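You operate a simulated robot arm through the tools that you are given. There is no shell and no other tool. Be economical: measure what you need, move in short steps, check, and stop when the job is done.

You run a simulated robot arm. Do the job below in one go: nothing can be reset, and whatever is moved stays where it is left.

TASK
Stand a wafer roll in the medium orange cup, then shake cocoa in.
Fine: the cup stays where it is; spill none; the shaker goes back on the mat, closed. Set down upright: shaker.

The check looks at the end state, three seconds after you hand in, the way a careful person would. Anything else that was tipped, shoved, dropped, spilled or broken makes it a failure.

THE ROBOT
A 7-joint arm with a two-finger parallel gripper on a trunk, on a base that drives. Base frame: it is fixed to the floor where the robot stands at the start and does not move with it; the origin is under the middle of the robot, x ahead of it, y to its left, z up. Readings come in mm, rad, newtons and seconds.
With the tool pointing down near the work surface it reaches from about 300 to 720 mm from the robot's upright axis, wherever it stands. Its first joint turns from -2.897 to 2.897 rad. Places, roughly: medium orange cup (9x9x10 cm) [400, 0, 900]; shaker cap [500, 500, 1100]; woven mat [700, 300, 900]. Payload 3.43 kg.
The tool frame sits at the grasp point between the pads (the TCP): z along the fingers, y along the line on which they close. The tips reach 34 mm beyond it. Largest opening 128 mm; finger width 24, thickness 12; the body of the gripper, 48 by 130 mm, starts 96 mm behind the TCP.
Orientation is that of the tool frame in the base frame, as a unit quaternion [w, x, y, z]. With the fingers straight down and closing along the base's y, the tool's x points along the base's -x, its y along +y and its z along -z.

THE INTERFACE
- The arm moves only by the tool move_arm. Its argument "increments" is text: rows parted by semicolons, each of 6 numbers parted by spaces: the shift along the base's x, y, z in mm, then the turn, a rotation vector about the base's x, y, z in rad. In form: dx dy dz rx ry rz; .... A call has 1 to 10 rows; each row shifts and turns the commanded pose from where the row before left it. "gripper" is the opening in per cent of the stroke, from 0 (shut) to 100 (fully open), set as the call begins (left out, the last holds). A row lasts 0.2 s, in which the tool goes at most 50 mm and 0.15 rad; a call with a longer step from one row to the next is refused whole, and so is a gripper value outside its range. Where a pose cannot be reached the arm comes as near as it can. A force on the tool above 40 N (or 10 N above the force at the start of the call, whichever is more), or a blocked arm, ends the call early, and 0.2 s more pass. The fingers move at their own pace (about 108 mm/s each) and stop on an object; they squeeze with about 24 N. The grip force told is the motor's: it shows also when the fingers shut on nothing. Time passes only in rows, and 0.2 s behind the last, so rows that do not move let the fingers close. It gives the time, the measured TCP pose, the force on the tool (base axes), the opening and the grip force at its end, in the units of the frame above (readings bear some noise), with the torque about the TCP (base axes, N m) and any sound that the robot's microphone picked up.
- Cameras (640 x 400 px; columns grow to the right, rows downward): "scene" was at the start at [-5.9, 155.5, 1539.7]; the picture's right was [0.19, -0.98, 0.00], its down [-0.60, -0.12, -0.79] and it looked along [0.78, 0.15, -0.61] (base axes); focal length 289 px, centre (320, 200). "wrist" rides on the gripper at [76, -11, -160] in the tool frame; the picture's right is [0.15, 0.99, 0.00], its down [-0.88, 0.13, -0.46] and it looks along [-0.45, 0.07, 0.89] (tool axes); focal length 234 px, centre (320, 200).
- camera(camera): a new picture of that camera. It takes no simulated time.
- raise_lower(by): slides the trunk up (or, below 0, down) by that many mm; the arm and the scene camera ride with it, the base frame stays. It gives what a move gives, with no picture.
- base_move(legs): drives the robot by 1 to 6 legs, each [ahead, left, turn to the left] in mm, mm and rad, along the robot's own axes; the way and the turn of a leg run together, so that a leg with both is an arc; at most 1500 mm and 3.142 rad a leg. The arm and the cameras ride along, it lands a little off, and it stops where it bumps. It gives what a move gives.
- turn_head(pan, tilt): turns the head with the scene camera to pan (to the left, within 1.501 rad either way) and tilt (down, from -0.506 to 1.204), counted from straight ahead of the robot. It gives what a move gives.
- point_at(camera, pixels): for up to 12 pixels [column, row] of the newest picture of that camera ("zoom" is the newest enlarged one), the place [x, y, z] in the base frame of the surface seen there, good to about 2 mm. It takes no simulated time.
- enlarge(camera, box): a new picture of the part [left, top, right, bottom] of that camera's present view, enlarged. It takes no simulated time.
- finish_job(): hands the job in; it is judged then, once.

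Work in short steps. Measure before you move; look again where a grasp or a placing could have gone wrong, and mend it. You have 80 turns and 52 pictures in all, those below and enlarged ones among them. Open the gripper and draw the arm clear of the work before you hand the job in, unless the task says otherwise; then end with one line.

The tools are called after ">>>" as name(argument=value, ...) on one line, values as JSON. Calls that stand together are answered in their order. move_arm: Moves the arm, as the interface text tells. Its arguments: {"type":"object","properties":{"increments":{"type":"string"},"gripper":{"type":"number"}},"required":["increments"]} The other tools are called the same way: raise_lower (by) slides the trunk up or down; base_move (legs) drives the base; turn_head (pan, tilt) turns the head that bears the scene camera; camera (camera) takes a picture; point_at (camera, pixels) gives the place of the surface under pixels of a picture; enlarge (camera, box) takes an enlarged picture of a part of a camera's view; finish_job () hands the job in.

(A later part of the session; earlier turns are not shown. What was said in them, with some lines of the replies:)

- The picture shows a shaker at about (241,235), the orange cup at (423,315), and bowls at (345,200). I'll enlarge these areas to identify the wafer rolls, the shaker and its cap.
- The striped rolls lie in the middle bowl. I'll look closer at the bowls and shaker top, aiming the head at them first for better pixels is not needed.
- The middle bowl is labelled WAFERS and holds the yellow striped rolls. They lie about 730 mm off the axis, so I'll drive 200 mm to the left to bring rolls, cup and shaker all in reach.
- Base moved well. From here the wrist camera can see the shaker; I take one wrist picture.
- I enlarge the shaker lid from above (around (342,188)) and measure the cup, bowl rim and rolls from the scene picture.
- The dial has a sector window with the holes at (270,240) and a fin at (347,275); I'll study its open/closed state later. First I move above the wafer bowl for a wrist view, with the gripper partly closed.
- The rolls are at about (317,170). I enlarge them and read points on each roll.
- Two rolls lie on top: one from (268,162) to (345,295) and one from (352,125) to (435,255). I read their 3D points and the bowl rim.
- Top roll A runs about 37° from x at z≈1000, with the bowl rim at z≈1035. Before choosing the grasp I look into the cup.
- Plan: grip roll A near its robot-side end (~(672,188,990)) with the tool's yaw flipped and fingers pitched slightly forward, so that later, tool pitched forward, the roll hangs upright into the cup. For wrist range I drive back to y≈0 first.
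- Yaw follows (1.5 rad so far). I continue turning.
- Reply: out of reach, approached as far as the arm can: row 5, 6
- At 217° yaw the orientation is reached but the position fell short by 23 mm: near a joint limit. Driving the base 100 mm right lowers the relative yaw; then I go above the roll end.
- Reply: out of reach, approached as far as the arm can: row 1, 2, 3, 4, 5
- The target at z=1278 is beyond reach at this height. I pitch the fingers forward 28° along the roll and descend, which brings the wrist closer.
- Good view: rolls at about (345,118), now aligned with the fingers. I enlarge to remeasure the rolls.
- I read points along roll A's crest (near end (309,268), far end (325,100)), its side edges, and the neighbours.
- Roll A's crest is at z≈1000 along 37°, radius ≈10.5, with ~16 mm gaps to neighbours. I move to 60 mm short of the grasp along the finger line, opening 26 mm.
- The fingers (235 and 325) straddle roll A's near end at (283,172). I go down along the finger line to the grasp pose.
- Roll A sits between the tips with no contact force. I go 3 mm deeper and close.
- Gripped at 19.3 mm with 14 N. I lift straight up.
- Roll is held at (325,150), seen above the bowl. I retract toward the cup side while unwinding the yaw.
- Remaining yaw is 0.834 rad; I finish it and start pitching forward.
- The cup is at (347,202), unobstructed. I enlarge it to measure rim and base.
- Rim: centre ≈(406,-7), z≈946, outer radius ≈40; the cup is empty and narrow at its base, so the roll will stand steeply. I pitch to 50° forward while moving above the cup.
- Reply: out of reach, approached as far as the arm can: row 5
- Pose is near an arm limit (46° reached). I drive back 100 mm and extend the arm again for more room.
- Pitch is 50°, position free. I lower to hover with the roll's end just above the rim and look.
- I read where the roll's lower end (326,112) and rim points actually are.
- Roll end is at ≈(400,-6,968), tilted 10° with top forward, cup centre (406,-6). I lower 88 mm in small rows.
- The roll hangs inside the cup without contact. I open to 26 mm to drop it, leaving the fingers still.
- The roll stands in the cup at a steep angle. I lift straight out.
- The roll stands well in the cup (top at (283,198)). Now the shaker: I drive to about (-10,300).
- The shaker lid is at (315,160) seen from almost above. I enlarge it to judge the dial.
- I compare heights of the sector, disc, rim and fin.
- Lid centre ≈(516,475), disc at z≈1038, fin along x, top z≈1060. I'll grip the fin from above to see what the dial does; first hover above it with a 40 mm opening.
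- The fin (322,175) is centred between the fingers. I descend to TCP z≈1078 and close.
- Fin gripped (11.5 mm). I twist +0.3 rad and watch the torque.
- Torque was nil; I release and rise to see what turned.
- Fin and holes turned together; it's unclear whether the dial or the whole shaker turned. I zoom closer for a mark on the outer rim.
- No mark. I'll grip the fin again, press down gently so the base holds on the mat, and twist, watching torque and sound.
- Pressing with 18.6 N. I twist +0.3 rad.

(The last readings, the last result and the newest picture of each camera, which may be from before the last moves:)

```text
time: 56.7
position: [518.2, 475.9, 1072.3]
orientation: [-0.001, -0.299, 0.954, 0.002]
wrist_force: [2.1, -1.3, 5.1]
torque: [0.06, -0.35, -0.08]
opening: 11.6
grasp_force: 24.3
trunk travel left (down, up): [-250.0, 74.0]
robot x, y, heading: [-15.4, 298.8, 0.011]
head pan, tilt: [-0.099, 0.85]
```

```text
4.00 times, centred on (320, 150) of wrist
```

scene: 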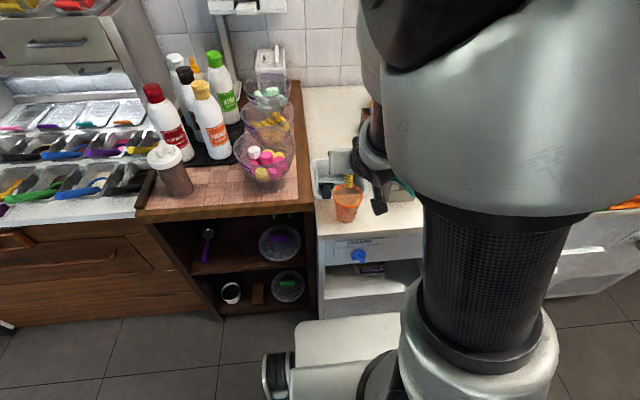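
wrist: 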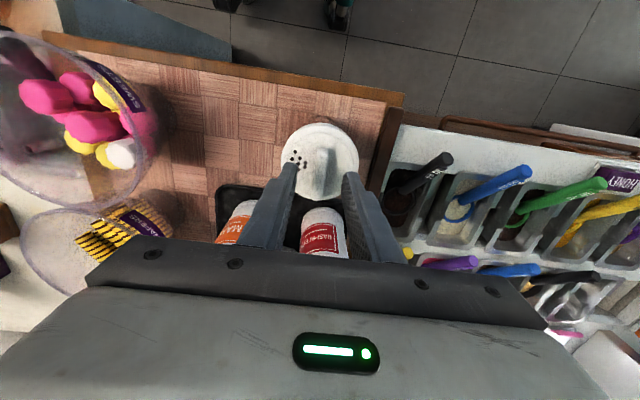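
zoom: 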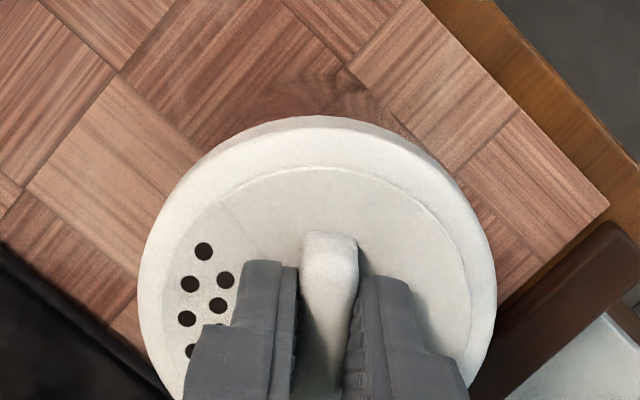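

Torque was -0.08 N·m with only 5 N left. I press more (≈20 N) and twist a bit more to tell dial friction from base slip.

>>> move_arm(increments="0 0 -1.5 0 0 0;0 0 -1.5 0 0 0;0 0 0 0 0 0.06;0 0 0 0 0 0.06")

>>> move_arm(increments="0 0 0 0 0 0.06;0 0 0 0 0 0.06")

```text
time: 57.7
position: [517.0, 474.8, 1071.3]
orientation: [0.0, -0.355, 0.935, 0.001]
wrist_force: [-1.0, 0.5, 18.7]
torque: [-0.07, 0.06, -0.28]
opening: 11.4
grasp_force: 24.1
trunk travel left (down, up): [-250.0, 74.0]
robot x, y, heading: [-16.1, 298.3, 0.006]
head pan, tilt: [-0.099, 0.85]
```

```text
time: 58.3
position: [517.0, 474.7, 1070.4]
orientation: [0.0, -0.412, 0.911, 0.001]
wrist_force: [0.7, -1.2, 13.8]
torque: [-0.03, -0.03, -0.27]
opening: 11.0
grasp_force: 24.1
trunk travel left (down, up): [-250.0, 74.0]
robot x, y, heading: [-16.1, 296.4, 0.009]
head pan, tilt: [-0.099, 0.85]
```

Torque is now 0.27 N·m and steady. I look whether the holes still follow the fin.

>>> enlarge(camera="wrist", box=[270, 100, 370, 200])

```text
4.00 times, centred on (320, 150) of wrist
```

zoom: 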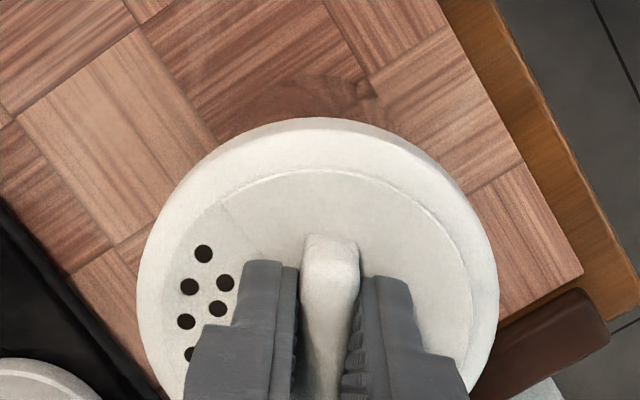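

Holes still follow, so the base probably slips on this side (a stop?). I twist the other way under the same press.

>>> move_arm(increments="0 0 -1 0 0 -0.08;0 0 -0.5 0 0 -0.08;0 0 0 0 0 -0.08;0 0 0 0 0 -0.08")

>>> move_arm(increments="0 0 -0.5 0 0 -0.08;0 0 0 0 0 -0.08;0 0 0 0 0 -0.08;0 0 0 0 0 -0.08")

>>> enlarge(camera="wrist", box=[270, 100, 370, 200])

```text
time: 59.3
position: [516.5, 475.8, 1070.5]
orientation: [0.001, -0.259, 0.966, 0.002]
wrist_force: [-0.1, 0.6, 18.8]
torque: [0.09, -0.13, -0.02]
opening: 11.3
grasp_force: 24.4
trunk travel left (down, up): [-250.0, 74.0]
robot x, y, heading: [-15.6, 295.0, 0.01]
head pan, tilt: [-0.099, 0.85]
```

```text
time: 60.3
position: [516.4, 476.8, 1070.8]
orientation: [0.001, -0.103, 0.995, 0.002]
wrist_force: [-0.4, -1.2, 28.4]
torque: [-0.28, 0.01, 0.26]
opening: 11.4
grasp_force: 23.3
trunk travel left (down, up): [-250.0, 74.0]
robot x, y, heading: [-15.9, 297.6, 0.009]
head pan, tilt: [-0.099, 0.85]
```

```text
4.00 times, centred on (320, 150) of wrist
```

zoom: 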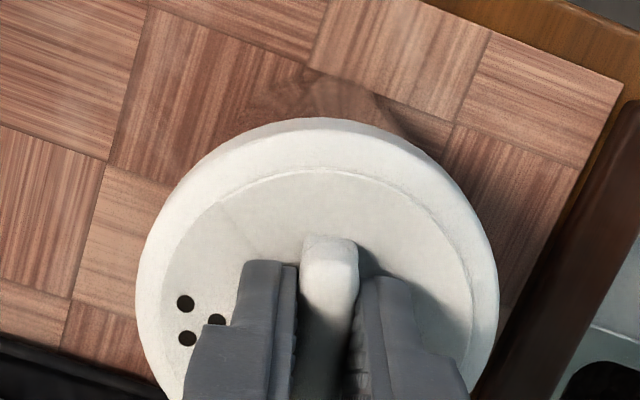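

Now some holes moved relative to the fin: turning the dial negative (with press) covers them; it began open, against its + stop. I turn it back + to the stop under press.

>>> move_arm(increments="0 0 0 0 0 0.08;0 0 0 0 0 0.08;0 0 0 0 0 0.08;0 0 0 0 0 0.08;0 0 0 0 0 0.08;0 0 0 0 0 0.08;0 0 0 0 0 0.08;0 0 0 0 0 0.06;0 0 0 0 0 0")

>>> enlarge(camera="wrist", box=[270, 100, 370, 200])

```text
time: 62.3
position: [516.8, 474.7, 1070.1]
orientation: [0.001, -0.403, 0.915, 0.001]
wrist_force: [0.3, 0.3, 27.5]
torque: [0.04, -0.12, -0.07]
opening: 11.5
grasp_force: 23.7
trunk travel left (down, up): [-250.0, 74.0]
robot x, y, heading: [-13.2, 298.5, 0.002]
head pan, tilt: [-0.099, 0.85]
```

```text
4.00 times, centred on (320, 150) of wrist
```

zoom: 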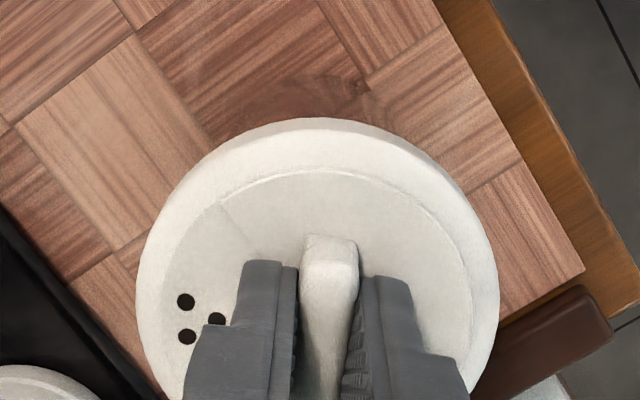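

The hole pattern didn't return. I release and rise for one clear view of the whole lid.

>>> move_arm(increments="0 0 4 0 0 0;0 0 0 0 0 0;0 0 20 0 0 0;0 0 45 0 0 0;-5 -20 48 0 0 0;-5 -20 45 0 0 0;0 0 0 0 0 0", gripper=60)

>>> enlarge(camera="wrist", box=[260, 90, 380, 210])

```text
refused: row 5 steps farther than a row can; nothing moved
```

```text
3.33 times, centred on (320, 150) of wrist
```

zoom: 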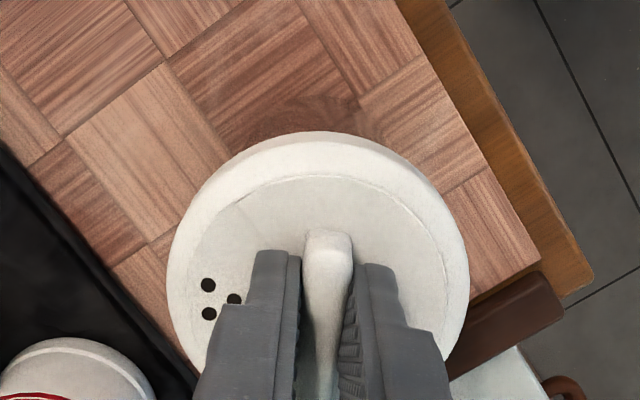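

That was refused (row too long). I resend with shorter rows.

>>> move_arm(increments="0 0 4 0 0 0;0 0 0 0 0 0;0 0 20 0 0 0;0 0 40 0 0 0;0 0 45 0 0 0;0 0 45 0 0 0;0 0 0 0 0 0", gripper=60)

>>> enlarge(camera="wrist", box=[280, 100, 370, 190])

```text
time: 63.9
position: [518.2, 474.2, 1224.8]
orientation: [-0.001, -0.402, 0.916, 0.001]
wrist_force: [-0.4, 0.3, 0.4]
torque: [-0.04, -0.02, 0.02]
opening: 76.8
grasp_force: 0.0
trunk travel left (down, up): [-250.0, 74.0]
robot x, y, heading: [-18.6, 298.8, 0.007]
head pan, tilt: [-0.099, 0.85]
```

```text
4.44 times, centred on (325, 145) of wrist
```

zoom: 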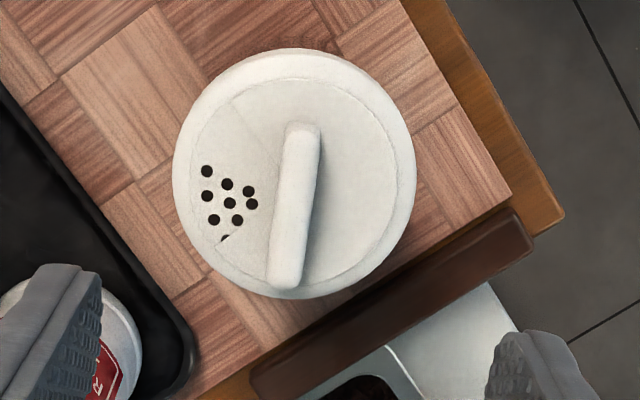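

Now it's clear: holes are fixed in the lid and the window turns with the fin; 8–9 holes are still open, pointing roughly to +x. Unpressed twists spin the whole shaker, so I regrip the fin lightly and spin it -1.2 rad so the holes face -y for a sideways pour.

>>> move_arm(increments="0 0 -40 0 0 0;0 0 -40 0 0 0;0 0 -40 0 0 0;0 0 -26 0 0 0;0 0 0 0 0 0", gripper=31)

>>> move_arm(increments="0 0 0 0 0 0;0 0 0 0 0 0;0 0 0 0 0 -0.15;0 0 0 0 0 -0.15;0 0 0 0 0 -0.15;0 0 0 0 0 -0.15;0 0 0 0 0 -0.15;0 0 0 0 0 -0.15;0 0 0 0 0 -0.15;0 0 0 0 0 -0.15", gripper=4)

>>> move_arm(increments="0 0 0 0 0 0;0 0 0 0 0 0;0 0 20 0 0 0;0 0 40 0 0 0;0 0 45 0 0 0;0 0 45 0 0 0;0 0 0 0 0 0", gripper=60)

>>> enlarge(camera="wrist", box=[280, 100, 370, 190])

```text
time: 65.1
position: [516.7, 475.5, 1075.9]
orientation: [-0.001, -0.402, 0.916, 0.001]
wrist_force: [-0.3, 0.3, 0.0]
torque: [-0.01, 0.03, -0.02]
opening: 39.8
grasp_force: 0.2
trunk travel left (down, up): [-250.0, 74.0]
robot x, y, heading: [-18.6, 297.1, 0.007]
head pan, tilt: [-0.099, 0.85]
```

```text
time: 67.3
position: [516.8, 476.0, 1078.6]
orientation: [-0.001, 0.186, 0.983, 0.001]
wrist_force: [-0.4, 0.8, -1.1]
torque: [0.02, 0.0, 0.0]
opening: 11.5
grasp_force: 24.1
trunk travel left (down, up): [-250.0, 74.0]
robot x, y, heading: [-16.0, 301.5, 0.01]
head pan, tilt: [-0.099, 0.85]
```

```text
time: 68.9
position: [516.3, 475.1, 1227.6]
orientation: [-0.001, 0.186, 0.983, 0.002]
wrist_force: [-0.5, 0.2, -0.3]
torque: [-0.03, -0.02, -0.03]
opening: 77.1
grasp_force: 0.1
trunk travel left (down, up): [-250.0, 74.0]
robot x, y, heading: [-16.7, 296.5, 0.008]
head pan, tilt: [-0.099, 0.85]
```

```text
4.44 times, centred on (325, 145) of wrist
```

zoom: 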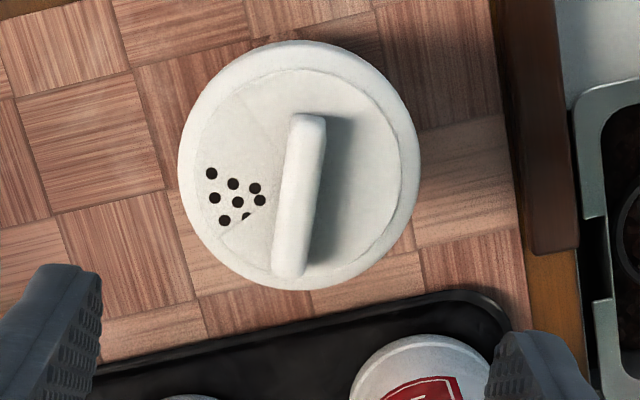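

Holes now face about -75° azimuth with 7 holes open — fine for pouring. I back the base 105 mm and turn the tool toward horizontal for a side grasp of the shaker body.

>>> base_move(legs=[[-105, 0, 0]])

>>> move_arm(increments="-5 0 0 0 0 0.125;-5 0 0 0 0 0.125;0 0 0 0 0 0.124;0 0 0 0 -0.145 0;0 0 0 0 -0.145 0;0 0 -20 0 -0.145 0;0 0 -20 0 -0.145 0;0 0 -20 0 -0.145 0;0 0 -20 0 -0.145 0;0 0 -20 0 -0.145 0", gripper=66)

```text
time: 70.0
position: [414.6, 474.1, 1228.3]
orientation: [0.0, 0.185, 0.983, 0.001]
wrist_force: [-1.2, 0.3, -0.4]
torque: [0.03, 0.0, 0.01]
opening: 76.6
grasp_force: 0.0
trunk travel left (down, up): [-250.0, 74.0]
robot x, y, heading: [-120.4, 297.9, 0.01]
head pan, tilt: [-0.099, 0.85]
```

```text
time: 72.2
position: [404.8, 472.7, 1127.0]
orientation: [0.484, 0.0, 0.875, 0.001]
wrist_force: [-0.7, 0.4, -0.1]
torque: [-0.05, 0.03, -0.04]
opening: 84.5
grasp_force: 0.0
trunk travel left (down, up): [-250.0, 74.0]
robot x, y, heading: [-123.6, 295.3, 0.008]
head pan, tilt: [-0.099, 0.85]
```

Pitch is 58°; I go on to 75° and down to grasp height, still clear in front of the shaker.

>>> move_arm(increments="-4 1 -35 0 -0.145 0;-4 1 -40 0 -0.145 0;0 0 -40 0 0 0;0 0 -38 0 0 0;0 0 0 0 0 0")

>>> turn_head(pan=0.3, tilt=0.65)

>>> camera(camera="scene")

```text
time: 73.5
position: [395.7, 474.6, 972.7]
orientation: [0.607, -0.002, 0.795, 0.0]
wrist_force: [0.0, 0.4, 1.1]
torque: [-0.02, 0.01, -0.02]
opening: 84.5
grasp_force: 0.0
trunk travel left (down, up): [-250.0, 74.0]
robot x, y, heading: [-119.8, 300.6, 0.01]
head pan, tilt: [-0.099, 0.85]
```

```text
time: 74.3
position: [396.5, 474.8, 972.3]
orientation: [0.607, -0.001, 0.794, 0.0]
wrist_force: [-0.3, 0.1, -1.0]
torque: [0.01, -0.02, 0.02]
opening: 84.8
grasp_force: 0.0
trunk travel left (down, up): [-250.0, 74.0]
robot x, y, heading: [-116.9, 298.7, 0.013]
head pan, tilt: [0.3, 0.649]
```

```text
10 pictures are left
```

scene: 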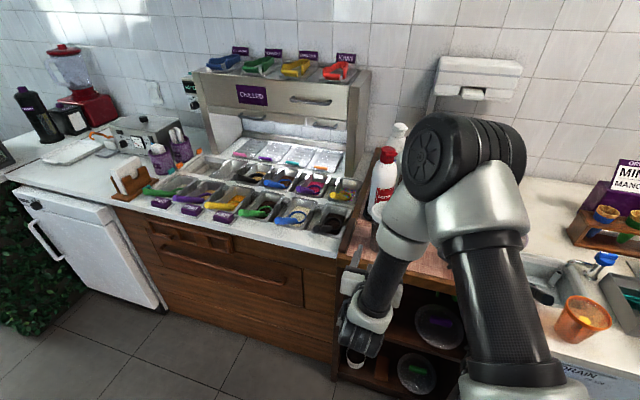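

Pose reached (α≈75°) with nothing touched. I advance 105 mm to put the pads around the body.

>>> move_arm(increments="30 0 0.5 0 0 0;30 0 0.5 0 0 0;25 0 0.5 0 0 0;20 0 0 0 0 0;0 0 0 0 0 0")

>>> move_arm(increments="0 0 0 0 0 0;0 0 0 0 0 0;0 0 0 0 0 0", gripper=25)

>>> camera(camera="wrist")

```text
time: 75.5
position: [502.1, 476.5, 976.5]
orientation: [0.607, -0.003, 0.795, 0.001]
wrist_force: [0.0, 0.3, -0.6]
torque: [0.01, -0.01, 0.02]
opening: 84.3
grasp_force: 0.1
trunk travel left (down, up): [-250.0, 74.0]
robot x, y, heading: [-116.7, 295.0, 0.007]
head pan, tilt: [0.3, 0.649]
```

```text
time: 76.3
position: [502.3, 477.2, 975.9]
orientation: [0.607, -0.001, 0.795, -0.001]
wrist_force: [1.0, -1.4, -0.3]
torque: [0.05, -0.08, 0.02]
opening: 71.6
grasp_force: 24.0
trunk travel left (down, up): [-250.0, 74.0]
robot x, y, heading: [-118.2, 296.7, 0.009]
head pan, tilt: [0.3, 0.649]
```

```text
9 pictures are left
```

wrist: 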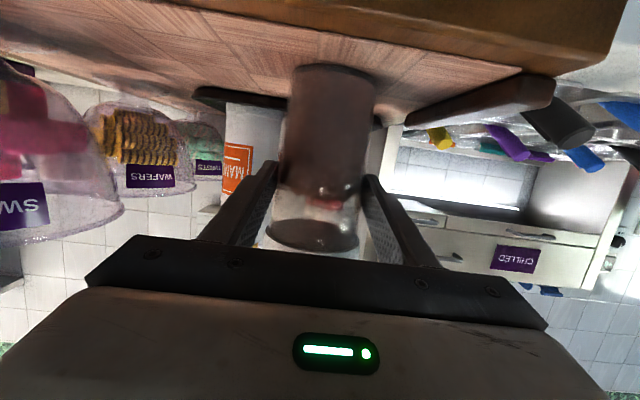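

Gripped at 71.6 mm, 24 N. I lift gently.

>>> move_arm(increments="0 0 5 0 0 0;0 0 15 0 0 0;0 0 25 0 0 0;0 0 30 0 0 0;0 0 30 0 0 0;0 0 25 0 0 0;0 0 15 0 0 0;0 0 0 0 0 0")

>>> base_move(legs=[[-118, 0, 0], [0, -414, 0]])

>>> turn_head(pan=0.1, tilt=0.75)

>>> camera(camera="scene")

```text
time: 78.1
position: [503.1, 476.1, 1121.2]
orientation: [0.606, -0.001, 0.795, 0.0]
wrist_force: [-0.7, -0.6, -3.1]
torque: [0.01, 0.06, -0.02]
opening: 71.6
grasp_force: 24.6
trunk travel left (down, up): [-250.0, 74.0]
robot x, y, heading: [-115.3, 294.3, 0.012]
head pan, tilt: [0.3, 0.649]
```

```text
time: 83.5
position: [388.2, 51.2, 1122.1]
orientation: [0.607, 0.001, 0.795, -0.002]
wrist_force: [0.3, 0.1, -3.0]
torque: [0.02, 0.04, 0.02]
opening: 71.4
grasp_force: 23.6
trunk travel left (down, up): [-250.0, 74.0]
robot x, y, heading: [-234.1, -122.2, 0.004]
head pan, tilt: [0.3, 0.649]
```

```text
time: 84.2
position: [387.4, 52.6, 1121.2]
orientation: [0.607, 0.001, 0.795, -0.002]
wrist_force: [0.4, 0.6, -2.3]
torque: [0.01, 0.07, 0.02]
opening: 71.6
grasp_force: 24.2
trunk travel left (down, up): [-250.0, 74.0]
robot x, y, heading: [-231.9, -121.4, 0.005]
head pan, tilt: [0.099, 0.75]
```

```text
8 pictures are left
```

scene: 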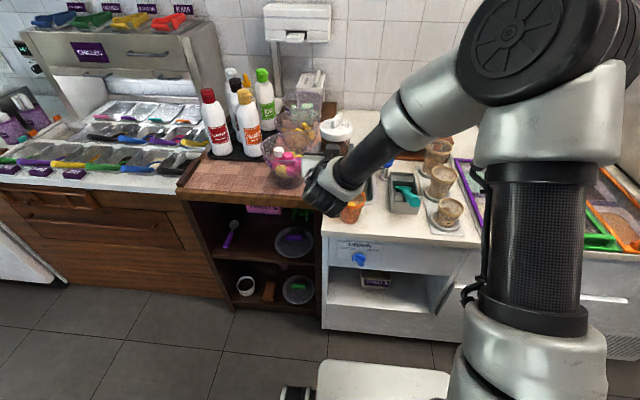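

The shaker hangs upright at (337,128). I read its lid and cup-rim positions to place the holes accurately.

>>> point_at(camera="scene", pixels=[[336, 113], [321, 130], [352, 130], [336, 137], [352, 204], [358, 212], [335, 120]])

```text
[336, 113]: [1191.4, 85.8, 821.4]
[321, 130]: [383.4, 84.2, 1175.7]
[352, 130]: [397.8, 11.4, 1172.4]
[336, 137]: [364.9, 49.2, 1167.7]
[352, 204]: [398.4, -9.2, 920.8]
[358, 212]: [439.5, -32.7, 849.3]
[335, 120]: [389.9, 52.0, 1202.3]
```

Lid centre ≈(402,49) as computed. I tilt toward -y to 60° while lowering a little, keeping the holes above the cup.

>>> move_arm(increments="0 1 0 0.15 0 0;0 1 0 0.15 0 0;0 1 -5 0.15 0 0;0 1 -10 0.15 0 0;0 1 -10 0.15 0 0;0 1 -10 0.15 0 0;0 0 0 0.15 0 0;0 0 0 0 0 0")

```text
time: 86.0
position: [382.7, 93.5, 1157.0]
orientation: [0.52, 0.31, 0.695, 0.387]
wrist_force: [0.7, -0.2, -2.7]
torque: [0.02, 0.08, 0.0]
opening: 71.6
grasp_force: 24.2
out of reach, approached as far as the arm can: row 5, 6, 7
trunk travel left (down, up): [-250.0, 74.0]
robot x, y, heading: [-233.2, -122.8, 0.008]
head pan, tilt: [0.099, 0.75]
```

The + roll hits a wrist limit (position drifted). The other direction has ample range, so I return upright, at (387,-52,1140), and will invert the other way.

>>> move_arm(increments="0 0 0 -0.15 0 0;0 -10 0 -0.15 0 0;0 -15 0 -0.15 0 0;1 -20 -3 -0.15 0 0;1 -25 -4 -0.15 0 0;1 -25 -4 -0.15 0 0;1 -25 -4 -0.15 0 0;1 -25 -2 0 0 0;0 0 0 0 0 0")

>>> enlarge(camera="scene", box=[290, 90, 430, 240])

```text
time: 88.0
position: [387.1, -51.4, 1140.1]
orientation: [0.607, 0.001, 0.795, -0.002]
wrist_force: [0.2, 0.9, -4.1]
torque: [0.01, 0.09, -0.02]
opening: 71.6
grasp_force: 24.0
trunk travel left (down, up): [-250.0, 74.0]
robot x, y, heading: [-235.8, -123.5, 0.001]
head pan, tilt: [0.099, 0.75]
```

```text
2.67 times, centred on (360, 165) of scene
```

zoom: 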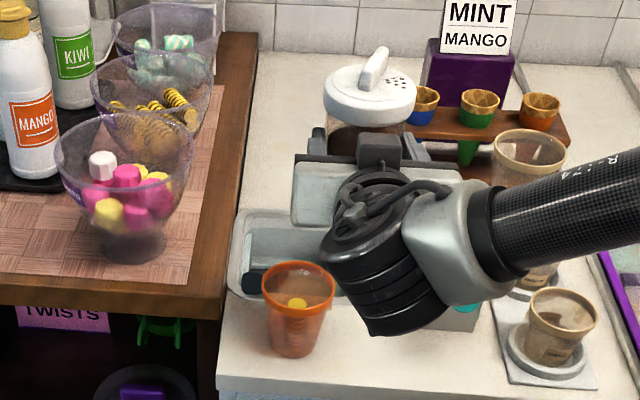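

No spill; shaker upright at right. I tilt the other way to about 86°, staying high.

>>> move_arm(increments="0 0 0 -0.15 0 0;0 0 0 -0.15 0 0;0 0 0 -0.15 0 0;0 0 0 -0.15 0 0;0 0 -5 -0.15 0 0;0 0 -10 -0.15 0 0;0 0 -10 -0.15 0 0;0 0 -10 -0.15 0 0;0 0 -10 -0.15 0 0;0 0 -5 0 0 0")

```text
time: 90.2
position: [386.0, -51.1, 1090.1]
orientation: [0.474, -0.379, 0.62, -0.498]
wrist_force: [0.5, 0.1, -2.7]
torque: [0.03, 0.09, -0.01]
opening: 71.2
grasp_force: 24.2
trunk travel left (down, up): [-250.0, 74.0]
robot x, y, heading: [-233.8, -124.7, 0.0]
head pan, tilt: [0.099, 0.75]
```

Tracking perfectly at 77°. I continue to 120°, lowering and keeping the holes above the cup's middle.

>>> move_arm(increments="0 -3 -9 -0.15 0 0;0 -3 -9 -0.15 0 0;0 -3 -9 -0.15 0 0;0 -3 -9 -0.15 0 0;0 -3 -9 -0.15 0 0;0 0 0 0 0 0")

>>> enlarge(camera="scene", box=[290, 90, 430, 240])

```text
time: 91.7
position: [387.7, -66.1, 1045.4]
orientation: [-0.302, 0.526, -0.394, 0.69]
wrist_force: [-0.2, 0.5, -2.8]
torque: [-0.02, 0.06, -0.01]
opening: 71.3
grasp_force: 24.1
trunk travel left (down, up): [-250.0, 74.0]
robot x, y, heading: [-232.9, -123.9, 0.002]
head pan, tilt: [0.099, 0.75]
```

```text
2.67 times, centred on (360, 165) of scene
```

zoom: 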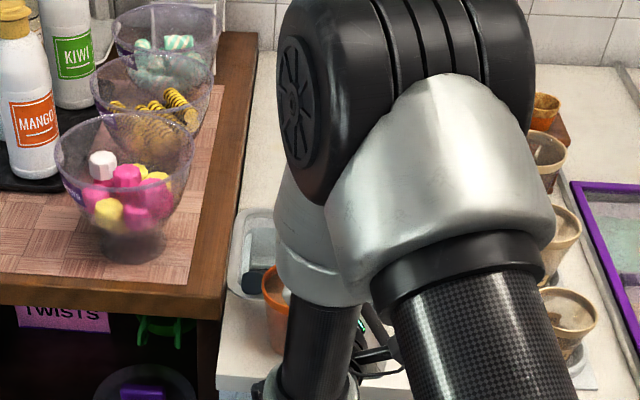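

Tilt is 120°, cup unmoved (rim still at (262,270)). I continue to ~154° over the cup.

>>> move_arm(increments="0 4 -3 -0.15 0 0;0 4 -3 -0.15 0 0;0 4 -3 -0.15 0 0;0 4 -3 -0.15 0 0;0 0 0 0 0 0")

>>> camera(camera="wrist")

```text
time: 92.8
position: [387.3, -49.6, 1033.8]
orientation: [-0.133, 0.592, -0.172, 0.776]
wrist_force: [0.1, -0.1, -3.4]
torque: [0.03, 0.09, -0.01]
opening: 71.7
grasp_force: 23.9
trunk travel left (down, up): [-250.0, 74.0]
robot x, y, heading: [-231.7, -125.3, 0.004]
head pan, tilt: [0.099, 0.75]
```

```text
5 pictures are left
```

wrist: 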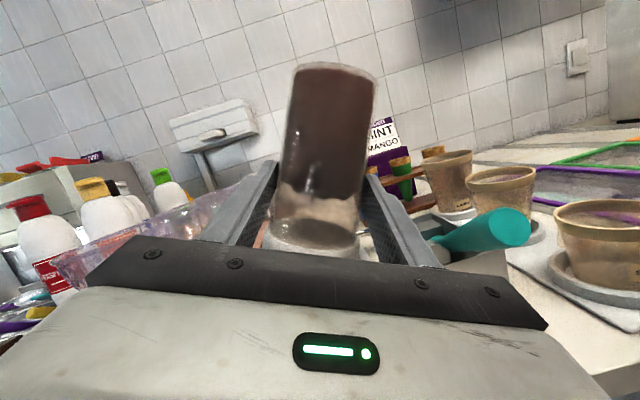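

Inverted at 155° over the cup. I shake with short up–down strokes, above the rim.

>>> move_arm(increments="0 0 20 0 0 0;0 0 -20 0 0 0;0 0 20 0 0 0;0 0 -20 0 0 0;0 0 20 0 0 0;0 0 -20 0 0 0;0 0 20 0 0 0;0 0 -20 0 0 0;0 0 0 0 0 0")

>>> enlarge(camera="wrist", box=[240, 50, 420, 260])

```text
time: 94.8
position: [386.1, -48.7, 1032.7]
orientation: [-0.133, 0.591, -0.174, 0.776]
wrist_force: [0.1, -0.2, -1.8]
torque: [0.01, 0.03, -0.01]
opening: 71.7
grasp_force: 24.2
trunk travel left (down, up): [-250.0, 74.0]
robot x, y, heading: [-235.0, -121.8, -0.001]
head pan, tilt: [0.099, 0.75]
```

```text
1.90 times, centred on (330, 155) of wrist
```

zoom: 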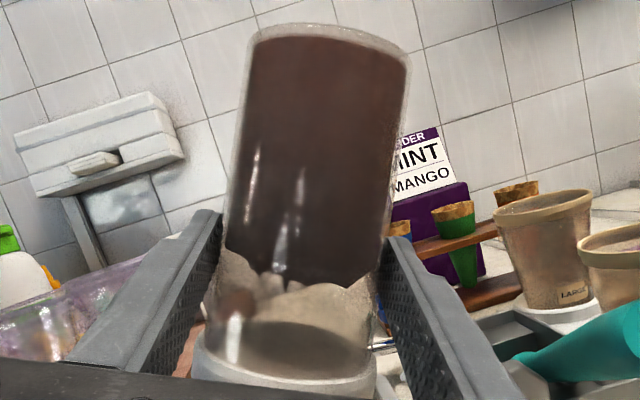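

The weight reading fell somewhat (-1.8 N vs about -3.0). I check with a still reading and a look at the scene.

>>> move_arm(increments="0 0 0 0 0 0;0 0 0 0 0 0")

>>> move_arm(increments="0 0 0 0 0 0")

>>> point_at(camera="scene", pixels=[[395, 203], [393, 196]])

```text
time: 95.5
position: [386.1, -49.5, 1031.9]
orientation: [-0.134, 0.592, -0.173, 0.776]
wrist_force: [-1.2, 0.3, -3.1]
torque: [0.03, 0.04, -0.01]
opening: 71.3
grasp_force: 24.2
trunk travel left (down, up): [-250.0, 74.0]
robot x, y, heading: [-239.7, -122.6, 0.002]
head pan, tilt: [0.099, 0.75]
```

```text
time: 95.8
position: [385.5, -49.9, 1032.4]
orientation: [-0.134, 0.592, -0.172, 0.776]
wrist_force: [0.0, 0.2, -3.3]
torque: [-0.01, 0.08, 0.0]
opening: 71.4
grasp_force: 24.3
trunk travel left (down, up): [-250.0, 74.0]
robot x, y, heading: [-231.7, -121.3, 0.001]
head pan, tilt: [0.099, 0.75]
```

```text
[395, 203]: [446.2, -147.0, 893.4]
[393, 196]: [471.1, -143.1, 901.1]
```

Weight alone can't tell. I give one more set of strokes, then return upright along the same way and look into the cup.

>>> move_arm(increments="0 0 25 0 0 0;0 0 -25 0 0 0;0 0 25 0 0 0;0 0 -25 0 0 0;0 0 25 0 0 0;0 0 -25 0 0 0;0 0 0 0 0 0")

>>> move_arm(increments="0 -4 3 0.15 0 0;0 -4 3 0.15 0 0;0 -4 3 0.15 0 0;0 -4 3 0.15 0 0;0 3 9 0.15 0 0;0 3 9 0.15 0 0;0 3 9 0.15 0 0;0 3 9 0.15 0 0;0 3 9 0.15 0 0")

>>> move_arm(increments="0 0 5 0.15 0 0;0 0 10 0.15 0 0;0 0 10 0.15 0 0;0 0 10 0.15 0 0;0 0 10 0.15 0 0;0 0 5 0.15 0 0;0 0 0 0.15 0 0;0 0 0 0.15 0 0;0 0 0 0.15 0 0;0 0 0 0 0 0")

>>> enlarge(camera="scene", box=[310, 160, 420, 240])

```text
time: 97.5
position: [387.8, -50.8, 1034.6]
orientation: [-0.135, 0.592, -0.172, 0.776]
wrist_force: [0.2, 0.3, -3.0]
torque: [0.0, 0.05, 0.02]
opening: 71.4
grasp_force: 24.2
trunk travel left (down, up): [-250.0, 74.0]
robot x, y, heading: [-236.3, -123.3, 0.004]
head pan, tilt: [0.099, 0.75]
```

```text
time: 99.5
position: [386.8, -50.9, 1091.2]
orientation: [0.474, -0.378, 0.621, -0.497]
wrist_force: [-0.1, 0.1, -3.1]
torque: [-0.03, 0.05, -0.04]
opening: 71.2
grasp_force: 24.0
trunk travel left (down, up): [-250.0, 74.0]
robot x, y, heading: [-233.4, -125.9, 0.0]
head pan, tilt: [0.099, 0.75]
```

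```text
time: 101.7
position: [386.9, -50.4, 1138.8]
orientation: [0.607, 0.001, 0.795, -0.001]
wrist_force: [0.9, -0.4, -3.6]
torque: [0.0, 0.06, 0.0]
opening: 71.1
grasp_force: 23.9
trunk travel left (down, up): [-250.0, 74.0]
robot x, y, heading: [-233.1, -125.5, 0.003]
head pan, tilt: [0.099, 0.75]
```

```text
5.00 times, centred on (365, 200) of scene
```

zoom: 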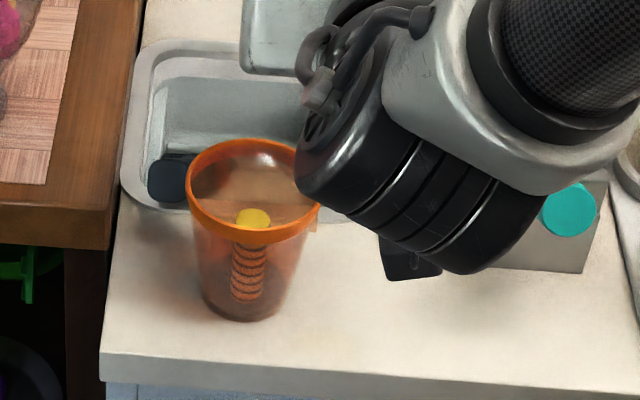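

A brown cocoa layer is now at the cup's bottom and nothing is spilled. I carry the shaker back: left, arm over, then ahead to its old spot.

>>> base_move(legs=[[0, 421, 0]])

>>> move_arm(increments="0 25 0 0 0 0;0 25 0 0 0 0;0 25 0 0 0 0;0 28 0 0 0 0;0 0 0 0 0 0")

>>> base_move(legs=[[116, 0, 0]])

```text
time: 106.2
position: [386.2, 364.0, 1139.8]
orientation: [0.607, 0.003, 0.795, -0.003]
wrist_force: [0.1, 0.7, -3.1]
torque: [-0.03, 0.06, 0.0]
opening: 70.8
grasp_force: 23.7
trunk travel left (down, up): [-250.0, 74.0]
robot x, y, heading: [-236.6, 289.7, 0.002]
head pan, tilt: [0.099, 0.75]
```

```text
time: 107.4
position: [386.9, 466.2, 1139.4]
orientation: [0.607, 0.003, 0.795, -0.003]
wrist_force: [-0.3, 0.2, -2.9]
torque: [0.01, 0.08, -0.03]
opening: 71.3
grasp_force: 23.7
trunk travel left (down, up): [-250.0, 74.0]
robot x, y, heading: [-236.4, 295.2, 0.0]
head pan, tilt: [0.099, 0.75]
```

```text
time: 108.6
position: [502.6, 468.4, 1139.9]
orientation: [0.607, 0.002, 0.795, -0.003]
wrist_force: [0.0, 0.1, -2.8]
torque: [0.04, 0.07, -0.02]
opening: 71.0
grasp_force: 23.7
trunk travel left (down, up): [-250.0, 74.0]
robot x, y, heading: [-121.2, 293.7, 0.002]
head pan, tilt: [0.099, 0.75]
```

At (502.6,468,1140). I shift +6 mm in y and go down to just above the mat.

>>> move_arm(increments="0 3 -35 0 0 0;0 3 -40 0 0 0;0 0 -40 0 0 0;0 0 -25 0 0 0;0 0 -14 0 0 0;0 0 0 0 0 0")

>>> move_arm(increments="0 0 -3 0 0 0;0 0 -3 0 0 0;0 0 -2 0 0 0;0 0 0 0 0 0")

```text
time: 110.0
position: [504.7, 474.7, 986.7]
orientation: [0.607, 0.002, 0.795, -0.002]
wrist_force: [-1.1, 0.2, -3.3]
torque: [-0.01, 0.06, -0.03]
opening: 70.9
grasp_force: 24.3
trunk travel left (down, up): [-250.0, 74.0]
robot x, y, heading: [-119.4, 296.2, 0.003]
head pan, tilt: [0.099, 0.75]
```

```text
time: 111.0
position: [504.5, 472.9, 979.0]
orientation: [0.606, 0.002, 0.795, -0.003]
wrist_force: [-0.6, 0.3, -2.1]
torque: [0.02, 0.08, 0.02]
opening: 70.7
grasp_force: 24.1
trunk travel left (down, up): [-250.0, 74.0]
robot x, y, heading: [-121.6, 295.3, 0.004]
head pan, tilt: [0.099, 0.75]
```

No contact yet at z=979. I lower in 2 mm steps, watching for support force.

>>> move_arm(increments="0 0 -2 0 0 0;0 0 -1.5 0 0 0;0 0 0 0 0 0")

>>> move_arm(increments="0 0 -1.5 0 0 0;0 0 -1 0 0 0;0 0 0 0 0 0")

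```text
time: 111.8
position: [503.3, 474.1, 976.5]
orientation: [0.61, 0.002, 0.792, -0.002]
wrist_force: [2.9, 3.8, 12.6]
torque: [-0.04, -0.12, -0.05]
opening: 70.8
grasp_force: 23.7
trunk travel left (down, up): [-250.0, 74.0]
robot x, y, heading: [-117.6, 294.3, -0.001]
head pan, tilt: [0.099, 0.75]
```

```text
time: 112.6
position: [503.9, 472.6, 973.6]
orientation: [0.608, 0.003, 0.794, -0.003]
wrist_force: [2.4, 1.9, 17.4]
torque: [-0.06, -0.32, -0.18]
opening: 70.2
grasp_force: 24.2
trunk travel left (down, up): [-250.0, 74.0]
robot x, y, heading: [-119.2, 292.9, 0.003]
head pan, tilt: [0.099, 0.75]
```

Supported by the mat. I ease up 2 mm, open and draw straight back.

>>> move_arm(increments="0 0 2 0 0 0;0 0 0 0 0 0")

>>> move_arm(increments="0 0 0 0 0 0;0 0 0 0 0 0;-10 0 0 0 0 0;-20 0 0 0 0 0;-35 0 0 0 0 0;-40 0 0 0 0 0;0 0 0 0 0 0", gripper=68)

```text
time: 113.2
position: [502.2, 472.8, 973.9]
orientation: [0.605, 0.001, 0.796, -0.002]
wrist_force: [2.4, 2.5, 8.2]
torque: [0.0, -0.49, 0.11]
opening: 69.8
grasp_force: 23.8
trunk travel left (down, up): [-250.0, 74.0]
robot x, y, heading: [-120.1, 295.6, 0.005]
head pan, tilt: [0.099, 0.75]
```

```text
time: 114.8
position: [398.3, 473.1, 974.0]
orientation: [0.606, 0.002, 0.795, -0.003]
wrist_force: [-1.1, 0.1, -0.3]
torque: [0.01, 0.0, 0.01]
opening: 87.4
grasp_force: 0.0
trunk travel left (down, up): [-250.0, 74.0]
robot x, y, heading: [-119.9, 294.0, 0.005]
head pan, tilt: [0.099, 0.75]
```

Clear of the shaker. I rise, turn the tool down again with yaw -0.374 to match the fin, and drive ahead 105 mm.

>>> move_arm(increments="0 0 38 0 0 0;0 0 40 0 0.145 0;0 0 35 0 0.145 0;0 0 20 0 0.145 0;0 0 20 0 0.145 0;0 0 20 0 0.145 0;0 0 20 0 0.145 0;0 0 20 0 0.145 0;0 0 20 0 0.145 0;5 0 20 0 0.145 0")

>>> move_arm(increments="5 0 0 0 0 -0.125;5 0 0 0 0 -0.125;0 0 0 0 0 -0.124;0 0 0 0 0 0", gripper=60)

>>> base_move(legs=[[105, 0, 0]])

>>> enlarge(camera="wrist", box=[270, 90, 380, 200])

```text
time: 117.0
position: [401.0, 474.0, 1227.4]
orientation: [-0.003, -0.001, 1.0, -0.003]
wrist_force: [-0.2, -0.1, 0.1]
torque: [-0.01, -0.02, -0.02]
opening: 86.9
grasp_force: 0.1
trunk travel left (down, up): [-250.0, 74.0]
robot x, y, heading: [-117.0, 293.8, 0.004]
head pan, tilt: [0.099, 0.75]
```

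```text
time: 118.0
position: [413.9, 472.4, 1226.5]
orientation: [-0.001, 0.186, 0.983, -0.004]
wrist_force: [-0.3, -0.5, 0.0]
torque: [0.01, 0.01, -0.01]
opening: 76.7
grasp_force: 0.0
trunk travel left (down, up): [-250.0, 74.0]
robot x, y, heading: [-118.7, 297.4, 0.001]
head pan, tilt: [0.099, 0.75]
```

```text
time: 119.2
position: [518.2, 473.4, 1226.6]
orientation: [-0.002, 0.186, 0.982, -0.004]
wrist_force: [-0.8, -0.1, -0.4]
torque: [-0.05, 0.01, 0.0]
opening: 76.7
grasp_force: 0.1
trunk travel left (down, up): [-250.0, 74.0]
robot x, y, heading: [-17.4, 294.3, -0.003]
head pan, tilt: [0.099, 0.75]
```

```text
3.64 times, centred on (325, 145) of wrist
```

zoom: 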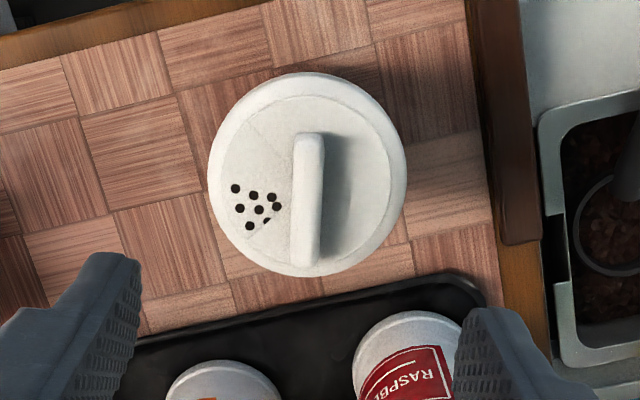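

Shaker stands upright on the mat; fin aligned. I read the fin and lid positions for centring.

>>> point_at(camera="zoom", pixels=[[309, 142], [307, 200], [304, 258], [212, 165], [402, 180], [308, 80]])

```text
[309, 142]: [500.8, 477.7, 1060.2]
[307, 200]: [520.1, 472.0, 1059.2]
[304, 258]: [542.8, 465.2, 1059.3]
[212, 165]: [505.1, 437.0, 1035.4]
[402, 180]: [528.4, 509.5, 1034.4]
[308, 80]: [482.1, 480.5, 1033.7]
```

Lid centre (516.8,473.3), well under the tool. I grip the fin, spin the shaker unpressed +1.2 rad for working range, then will press and turn the dial negative to close.

>>> move_arm(increments="-1 0 -40 0 0 0;0 0 -40 0 0 0;0 0 -40 0 0 0;0 0 -31 0 0 0;0 0 0 0 0 0", gripper=31)

>>> move_arm(increments="0 0 0 0 0 0;0 0 0 0 0 0;0 0 0 0 0 0.15;0 0 0 0 0 0.15;0 0 0 0 0 0.15;0 0 0 0 0 0.15;0 0 0 0 0 0.15;0 0 0 0 0 0.15;0 0 0 0 0 0.15;0 0 0 0 0 0.15", gripper=0)

>>> move_arm(increments="0 0 -2 0 0 0;0 0 -1.5 0 0 0;0 0 -1 0 0 0;0 0 0 0 0 0")

```text
time: 120.4
position: [517.0, 471.4, 1074.9]
orientation: [-0.003, 0.187, 0.982, -0.004]
wrist_force: [0.8, 0.5, 0.6]
torque: [-0.02, -0.02, -0.02]
opening: 40.0
grasp_force: 0.2
trunk travel left (down, up): [-250.0, 74.0]
robot x, y, heading: [-17.8, 295.2, 0.001]
head pan, tilt: [0.099, 0.75]
```

```text
time: 122.6
position: [516.7, 472.7, 1074.8]
orientation: [0.0, -0.401, 0.916, -0.003]
wrist_force: [-0.3, -0.1, -0.5]
torque: [-0.03, 0.01, 0.0]
opening: 11.5
grasp_force: 24.1
trunk travel left (down, up): [-250.0, 74.0]
robot x, y, heading: [-16.9, 296.1, -0.001]
head pan, tilt: [0.099, 0.75]
```

```text
time: 123.6
position: [518.6, 471.7, 1073.2]
orientation: [0.003, -0.4, 0.916, -0.003]
wrist_force: [3.1, 0.8, 19.3]
torque: [0.13, -0.11, 0.01]
opening: 12.0
grasp_force: 24.1
trunk travel left (down, up): [-250.0, 74.0]
robot x, y, heading: [-16.4, 297.9, 0.002]
head pan, tilt: [0.099, 0.75]
```

Pressing with 19 N; I add to about 30 N and turn -0.6 rad.

>>> move_arm(increments="0 0 -1 0 0 0;0 0 -1 0 0 0;0 0 0 0 0 0")

>>> move_arm(increments="0 0 0 0 0 -0.1;0 0 0 0 0 -0.1;0 0 0 0 0 -0.1")

>>> move_arm(increments="0 0 -0.5 0 0 -0.1;0 0 0 0 0 -0.1;0 0 0 0 0 -0.1")

>>> move_arm(increments="0 0 -0.3 0 0 -0.1;0 0 0 0 0 -0.1;0 0 0 0 0 -0.1;0 0 0 0 0 -0.1")

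```text
time: 124.4
position: [518.3, 472.2, 1070.6]
orientation: [0.002, -0.401, 0.916, -0.003]
wrist_force: [3.4, -0.1, 20.4]
torque: [0.12, -0.01, 0.0]
opening: 11.6
grasp_force: 24.3
trunk travel left (down, up): [-250.0, 74.0]
robot x, y, heading: [-17.2, 297.6, -0.004]
head pan, tilt: [0.099, 0.75]
```

```text
time: 125.2
position: [516.3, 472.3, 1070.6]
orientation: [0.0, -0.258, 0.966, -0.004]
wrist_force: [-1.3, 0.2, 14.0]
torque: [0.15, 0.25, 0.12]
opening: 11.3
grasp_force: 23.8
trunk travel left (down, up): [-250.0, 74.0]
robot x, y, heading: [-17.3, 295.9, -0.005]
head pan, tilt: [0.099, 0.75]
```

```text
time: 126.0
position: [516.7, 473.1, 1069.6]
orientation: [0.0, -0.111, 0.994, -0.003]
wrist_force: [-2.8, -0.8, 20.1]
torque: [0.12, 0.45, 0.23]
opening: 11.4
grasp_force: 23.9
trunk travel left (down, up): [-250.0, 74.0]
robot x, y, heading: [-16.0, 292.3, 0.002]
head pan, tilt: [0.099, 0.75]
```

```text
time: 127.0
position: [515.9, 471.6, 1070.5]
orientation: [0.0, 0.088, 0.996, -0.002]
wrist_force: [-0.3, 1.1, 21.3]
torque: [0.24, -0.21, 0.24]
opening: 11.5
grasp_force: 24.4
trunk travel left (down, up): [-250.0, 74.0]
robot x, y, heading: [-15.6, 292.7, -0.002]
head pan, tilt: [0.099, 0.75]
```

Torque 0.24 N·m. I press harder (toward 32 N) and keep turning negative.

>>> move_arm(increments="0 0 -1.2 0 0 -0.05;0 0 0 0 0 -0.1;0 0 0 0 0 -0.1")

>>> move_arm(increments="0 0 -0.5 0 0 -0.1;0 0 0 0 0 -0.1;0 0 0 0 0 -0.1")

>>> enlarge(camera="wrist", box=[260, 100, 370, 210])

```text
time: 127.8
position: [515.9, 471.3, 1069.8]
orientation: [0.0, 0.212, 0.977, -0.001]
wrist_force: [-3.1, 0.2, 35.7]
torque: [0.13, 0.15, 0.39]
opening: 11.5
grasp_force: 23.8
trunk travel left (down, up): [-250.0, 74.0]
robot x, y, heading: [-12.9, 293.2, -0.001]
head pan, tilt: [0.099, 0.75]
```

```text
time: 128.6
position: [516.2, 471.2, 1071.0]
orientation: [0.001, 0.355, 0.935, 0.0]
wrist_force: [-1.2, -0.2, 37.7]
torque: [-0.12, -0.01, 0.44]
opening: 11.7
grasp_force: 23.3
trunk travel left (down, up): [-250.0, 74.0]
robot x, y, heading: [-14.8, 297.7, 0.005]
head pan, tilt: [0.099, 0.75]
```

```text
3.64 times, centred on (315, 155) of wrist
```

zoom: 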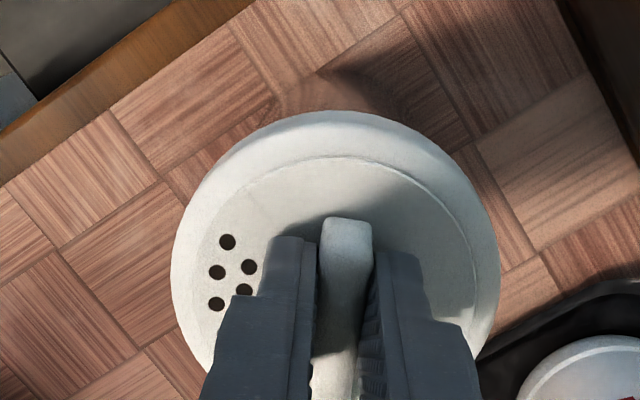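

The dial is back at its open stop: pressing with the fingertips on the lid locks it and the base slips. I'll instead grip the fin high (tips off the lid) with light press. First I release and flip the gripper yaw by π for range.

>>> move_arm(increments="0 0 5 0 0 0;0 0 0 0 0 0;0 0 20 0 0 0;0 0 30 0 0 0;0 0 0 0 0 0.15;0 0 0 0 0 0.15;0 0 0 0 0 0.15;0 0 0 0 0 0.15;0 0 0 0 0 0.15;0 0 0 0 0 0.15", gripper=35)

>>> move_arm(increments="0 0 0 0 0 0.15;0 0 0 0 0 0.15;0 0 0 0 0 0.15;0 0 0 0 0 0.15;0 0 0 0 0 0.15;0 0 0 0 0 0.15;0 0 0 0 0 0.15;0 0 0 0 0 0.15;0 0 0 0 0 0.15;0 0 0 0 0 0.15")

>>> move_arm(increments="0 0 0 0 0 0.15;0 0 0 0 0 0.15;0 0 0 0 0 0.15;0 0 0 0 0 0.15;0 0 0 0 0 0.14;0 0 0 0 0 0")

```text
time: 130.8
position: [517.3, 472.8, 1123.1]
orientation: [0.0, -0.088, 0.996, -0.004]
wrist_force: [-0.6, -0.9, 0.6]
torque: [0.01, -0.01, 0.03]
opening: 45.0
grasp_force: 0.0
trunk travel left (down, up): [-250.0, 74.0]
robot x, y, heading: [-16.0, 297.5, 0.001]
head pan, tilt: [0.099, 0.75]
```

```text
time: 133.0
position: [516.5, 472.3, 1122.6]
orientation: [-0.002, 0.743, -0.669, 0.004]
wrist_force: [0.2, 1.0, 0.2]
torque: [0.01, 0.02, 0.0]
opening: 44.7
grasp_force: 0.0
trunk travel left (down, up): [-250.0, 74.0]
robot x, y, heading: [-15.3, 290.1, -0.004]
head pan, tilt: [0.099, 0.75]
```

```text
time: 134.4
position: [517.2, 470.9, 1121.2]
orientation: [-0.002, 0.935, -0.355, 0.001]
wrist_force: [-0.2, -0.3, -0.2]
torque: [-0.03, 0.04, -0.02]
opening: 44.5
grasp_force: 0.1
trunk travel left (down, up): [-250.0, 74.0]
robot x, y, heading: [-16.2, 297.6, 0.0]
head pan, tilt: [0.099, 0.75]
```

Yaw flipped. I descend to TCP z≈1079, grip the fin high, press lightly, and start the negative turn.

>>> move_arm(increments="0 0 -22 0 0 0;0 1 -21 0 0 0;0 0 0 0 0 0")

>>> move_arm(increments="0 0 0 0 0 0;0 0 0 0 0 0;0 0 0 0 0 0;0 0 -1.5 0 0 0;0 0 0 0 0 0", gripper=0)

>>> move_arm(increments="0 0 0 0 0 -0.08;0 0 0 0 0 -0.08;0 0 0 0 0 -0.08")

>>> move_arm(increments="0 0 0 0 0 -0.08;0 0 0 0 0 -0.08;0 0 0 0 0 -0.08")

```text
time: 135.2
position: [517.1, 473.7, 1077.9]
orientation: [-0.003, 0.934, -0.356, 0.002]
wrist_force: [-0.7, 0.1, 0.1]
torque: [-0.01, 0.01, 0.03]
opening: 44.8
grasp_force: 0.0
trunk travel left (down, up): [-250.0, 74.0]
robot x, y, heading: [-15.9, 296.6, -0.001]
head pan, tilt: [0.099, 0.75]
```

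```text
time: 136.4
position: [516.9, 472.8, 1078.5]
orientation: [-0.004, 0.934, -0.356, 0.003]
wrist_force: [1.0, 0.7, 10.9]
torque: [0.15, 0.25, 0.03]
opening: 11.3
grasp_force: 23.8
trunk travel left (down, up): [-250.0, 74.0]
robot x, y, heading: [-16.3, 296.8, -0.001]
head pan, tilt: [0.099, 0.75]
```

```text
time: 137.2
position: [516.8, 475.2, 1077.6]
orientation: [-0.003, 0.885, -0.467, 0.004]
wrist_force: [3.2, 2.5, 15.1]
torque: [-0.04, -0.16, 0.02]
opening: 11.1
grasp_force: 24.0
trunk travel left (down, up): [-250.0, 74.0]
robot x, y, heading: [-15.1, 294.0, -0.0]
head pan, tilt: [0.099, 0.75]
```

```text
time: 138.0
position: [517.1, 473.3, 1077.1]
orientation: [-0.003, 0.822, -0.569, 0.004]
wrist_force: [3.5, 3.0, 19.5]
torque: [0.16, -0.19, 0.01]
opening: 11.5
grasp_force: 24.2
trunk travel left (down, up): [-250.0, 74.0]
robot x, y, heading: [-16.8, 294.1, 0.004]
head pan, tilt: [0.099, 0.75]
```

Torque is only ~0.02 N·m under 19 N: now the dial itself is turning. I keep going until it meets its stop.

>>> move_arm(increments="0 0 0.3 0 0 -0.08;0 0 0 0 0 -0.08;0 0 0 0 0 -0.08;0 0 0 0 0 -0.08")

>>> move_arm(increments="0 0 0 0 0 -0.08;0 0 0 0 0 -0.08;0 0 0 0 0 -0.08;0 0 0 0 0 -0.08")

>>> move_arm(increments="0 0 0 0 0 -0.08;0 0 0 0 0 -0.08;0 0 0 0 0 -0.08;0 0 0 0 0 -0.08")

```text
time: 139.0
position: [517.2, 472.4, 1076.8]
orientation: [-0.002, 0.721, -0.693, 0.003]
wrist_force: [5.2, 1.4, 16.8]
torque: [0.11, -0.26, 0.04]
opening: 11.4
grasp_force: 24.3
trunk travel left (down, up): [-250.0, 74.0]
robot x, y, heading: [-10.4, 295.3, -0.001]
head pan, tilt: [0.099, 0.75]
```

```text
time: 140.0
position: [517.3, 472.8, 1077.5]
orientation: [0.001, -0.601, 0.799, -0.003]
wrist_force: [5.2, -0.4, 16.2]
torque: [0.02, -0.47, 0.01]
opening: 11.6
grasp_force: 24.8
trunk travel left (down, up): [-250.0, 74.0]
robot x, y, heading: [-17.2, 297.8, 0.0]
head pan, tilt: [0.099, 0.75]
```

```text
time: 141.0
position: [516.2, 471.3, 1077.5]
orientation: [0.0, -0.466, 0.885, -0.004]
wrist_force: [5.3, -3.0, 15.3]
torque: [-0.21, -0.46, 0.04]
opening: 11.4
grasp_force: 24.0
trunk travel left (down, up): [-250.0, 74.0]
robot x, y, heading: [-15.4, 292.2, 0.005]
head pan, tilt: [0.099, 0.75]
```

1.44 rad turned, still free. I continue in smaller calls to find the stop.

>>> move_arm(increments="0 0 0 0 0 -0.08;0 0 0 0 0 -0.08")

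>>> move_arm(increments="0 0 0 0 0 -0.08;0 0 0 0 0 -0.08")

>>> move_arm(increments="0 0 0 0 0 -0.06")

```text
time: 141.6
position: [516.9, 472.1, 1077.4]
orientation: [0.001, -0.395, 0.919, -0.003]
wrist_force: [3.5, -3.3, 14.1]
torque: [-0.24, -0.42, 0.01]
opening: 11.3
grasp_force: 24.2
trunk travel left (down, up): [-250.0, 74.0]
robot x, y, heading: [-16.9, 292.7, 0.005]
head pan, tilt: [0.099, 0.75]
```

```text
time: 142.2
position: [516.0, 471.7, 1077.2]
orientation: [-0.001, -0.321, 0.947, -0.004]
wrist_force: [0.6, -5.5, 13.4]
torque: [-0.74, 0.28, 0.14]
opening: 11.4
grasp_force: 23.6
trunk travel left (down, up): [-250.0, 74.0]
robot x, y, heading: [-15.0, 295.1, -0.002]
head pan, tilt: [0.099, 0.75]
```

```text
time: 142.6
position: [515.8, 472.8, 1076.6]
orientation: [-0.001, -0.292, 0.956, -0.003]
wrist_force: [-1.4, -2.7, 6.6]
torque: [-0.32, 0.35, 0.12]
opening: 11.4
grasp_force: 23.7
trunk travel left (down, up): [-250.0, 74.0]
robot x, y, heading: [-17.4, 298.5, 0.0]
head pan, tilt: [0.099, 0.75]
```

Torque rose to 0.14 N·m: the stop is met. I ease off, open, rise and take the last picture of the lid.

>>> move_arm(increments="0 0 1.5 0 0 0;0 0 0 0 0 0")

>>> move_arm(increments="0 0 0 0 0 0;0 0 0 0 0 0;0 0 20 0 0 0;0 0 40 0 0 0;0 0 45 0 0 0;0 0 45 0 0 0;0 0 0 0 0 0;0 0 0 0 0 0", gripper=60)

>>> enlarge(camera="wrist", box=[240, 80, 400, 220])

```text
time: 143.2
position: [516.7, 473.5, 1079.3]
orientation: [-0.001, -0.292, 0.956, -0.003]
wrist_force: [-0.8, 0.0, -0.1]
torque: [0.01, -0.01, 0.01]
opening: 11.1
grasp_force: 24.3
trunk travel left (down, up): [-250.0, 74.0]
robot x, y, heading: [-14.1, 294.8, -0.004]
head pan, tilt: [0.099, 0.75]
```

```text
time: 145.0
position: [520.4, 471.8, 1229.4]
orientation: [0.0, -0.293, 0.956, -0.003]
wrist_force: [0.6, 0.3, 0.4]
torque: [0.02, 0.02, 0.01]
opening: 77.0
grasp_force: 0.1
trunk travel left (down, up): [-250.0, 74.0]
robot x, y, heading: [-17.9, 294.4, -0.003]
head pan, tilt: [0.099, 0.75]
```

```text
2.86 times, centred on (320, 150) of wrist
```

zoom: 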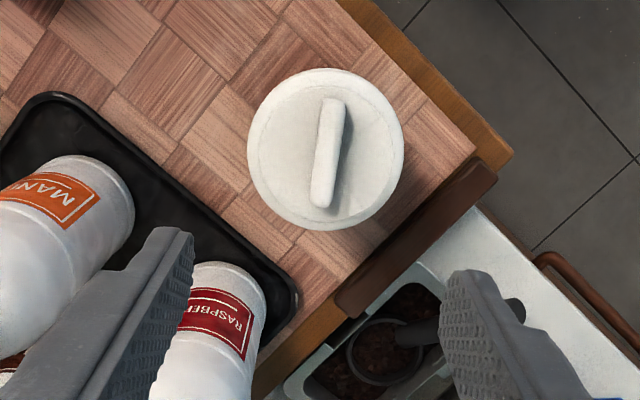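

No holes show now: the shaker is closed and upright on the mat. I draw the arm back and up.

>>> move_arm(increments="-25 -10 10 0 0 0;-30 -20 10 0 0 0;-30 -20 10 0 0 0;-30 -20 10 0 0 0;0 0 0 0 0 0")

>>> finish_job()

```text
time: 146.2
position: [401.5, 401.9, 1268.6]
orientation: [0.0, -0.293, 0.956, -0.004]
wrist_force: [-0.4, 0.2, 0.4]
torque: [0.02, 0.02, -0.01]
opening: 77.0
grasp_force: 0.0
trunk travel left (down, up): [-250.0, 74.0]
robot x, y, heading: [-12.5, 294.7, -0.003]
head pan, tilt: [0.099, 0.75]
```

```text
The job is handed in.
```

The wafer roll stands in the medium orange cup, which was not moved. Cocoa was shaken in: a brown layer shows at the bottom and I saw no spill. The shaker is back on the mat, upright and closed, with no holes showing.
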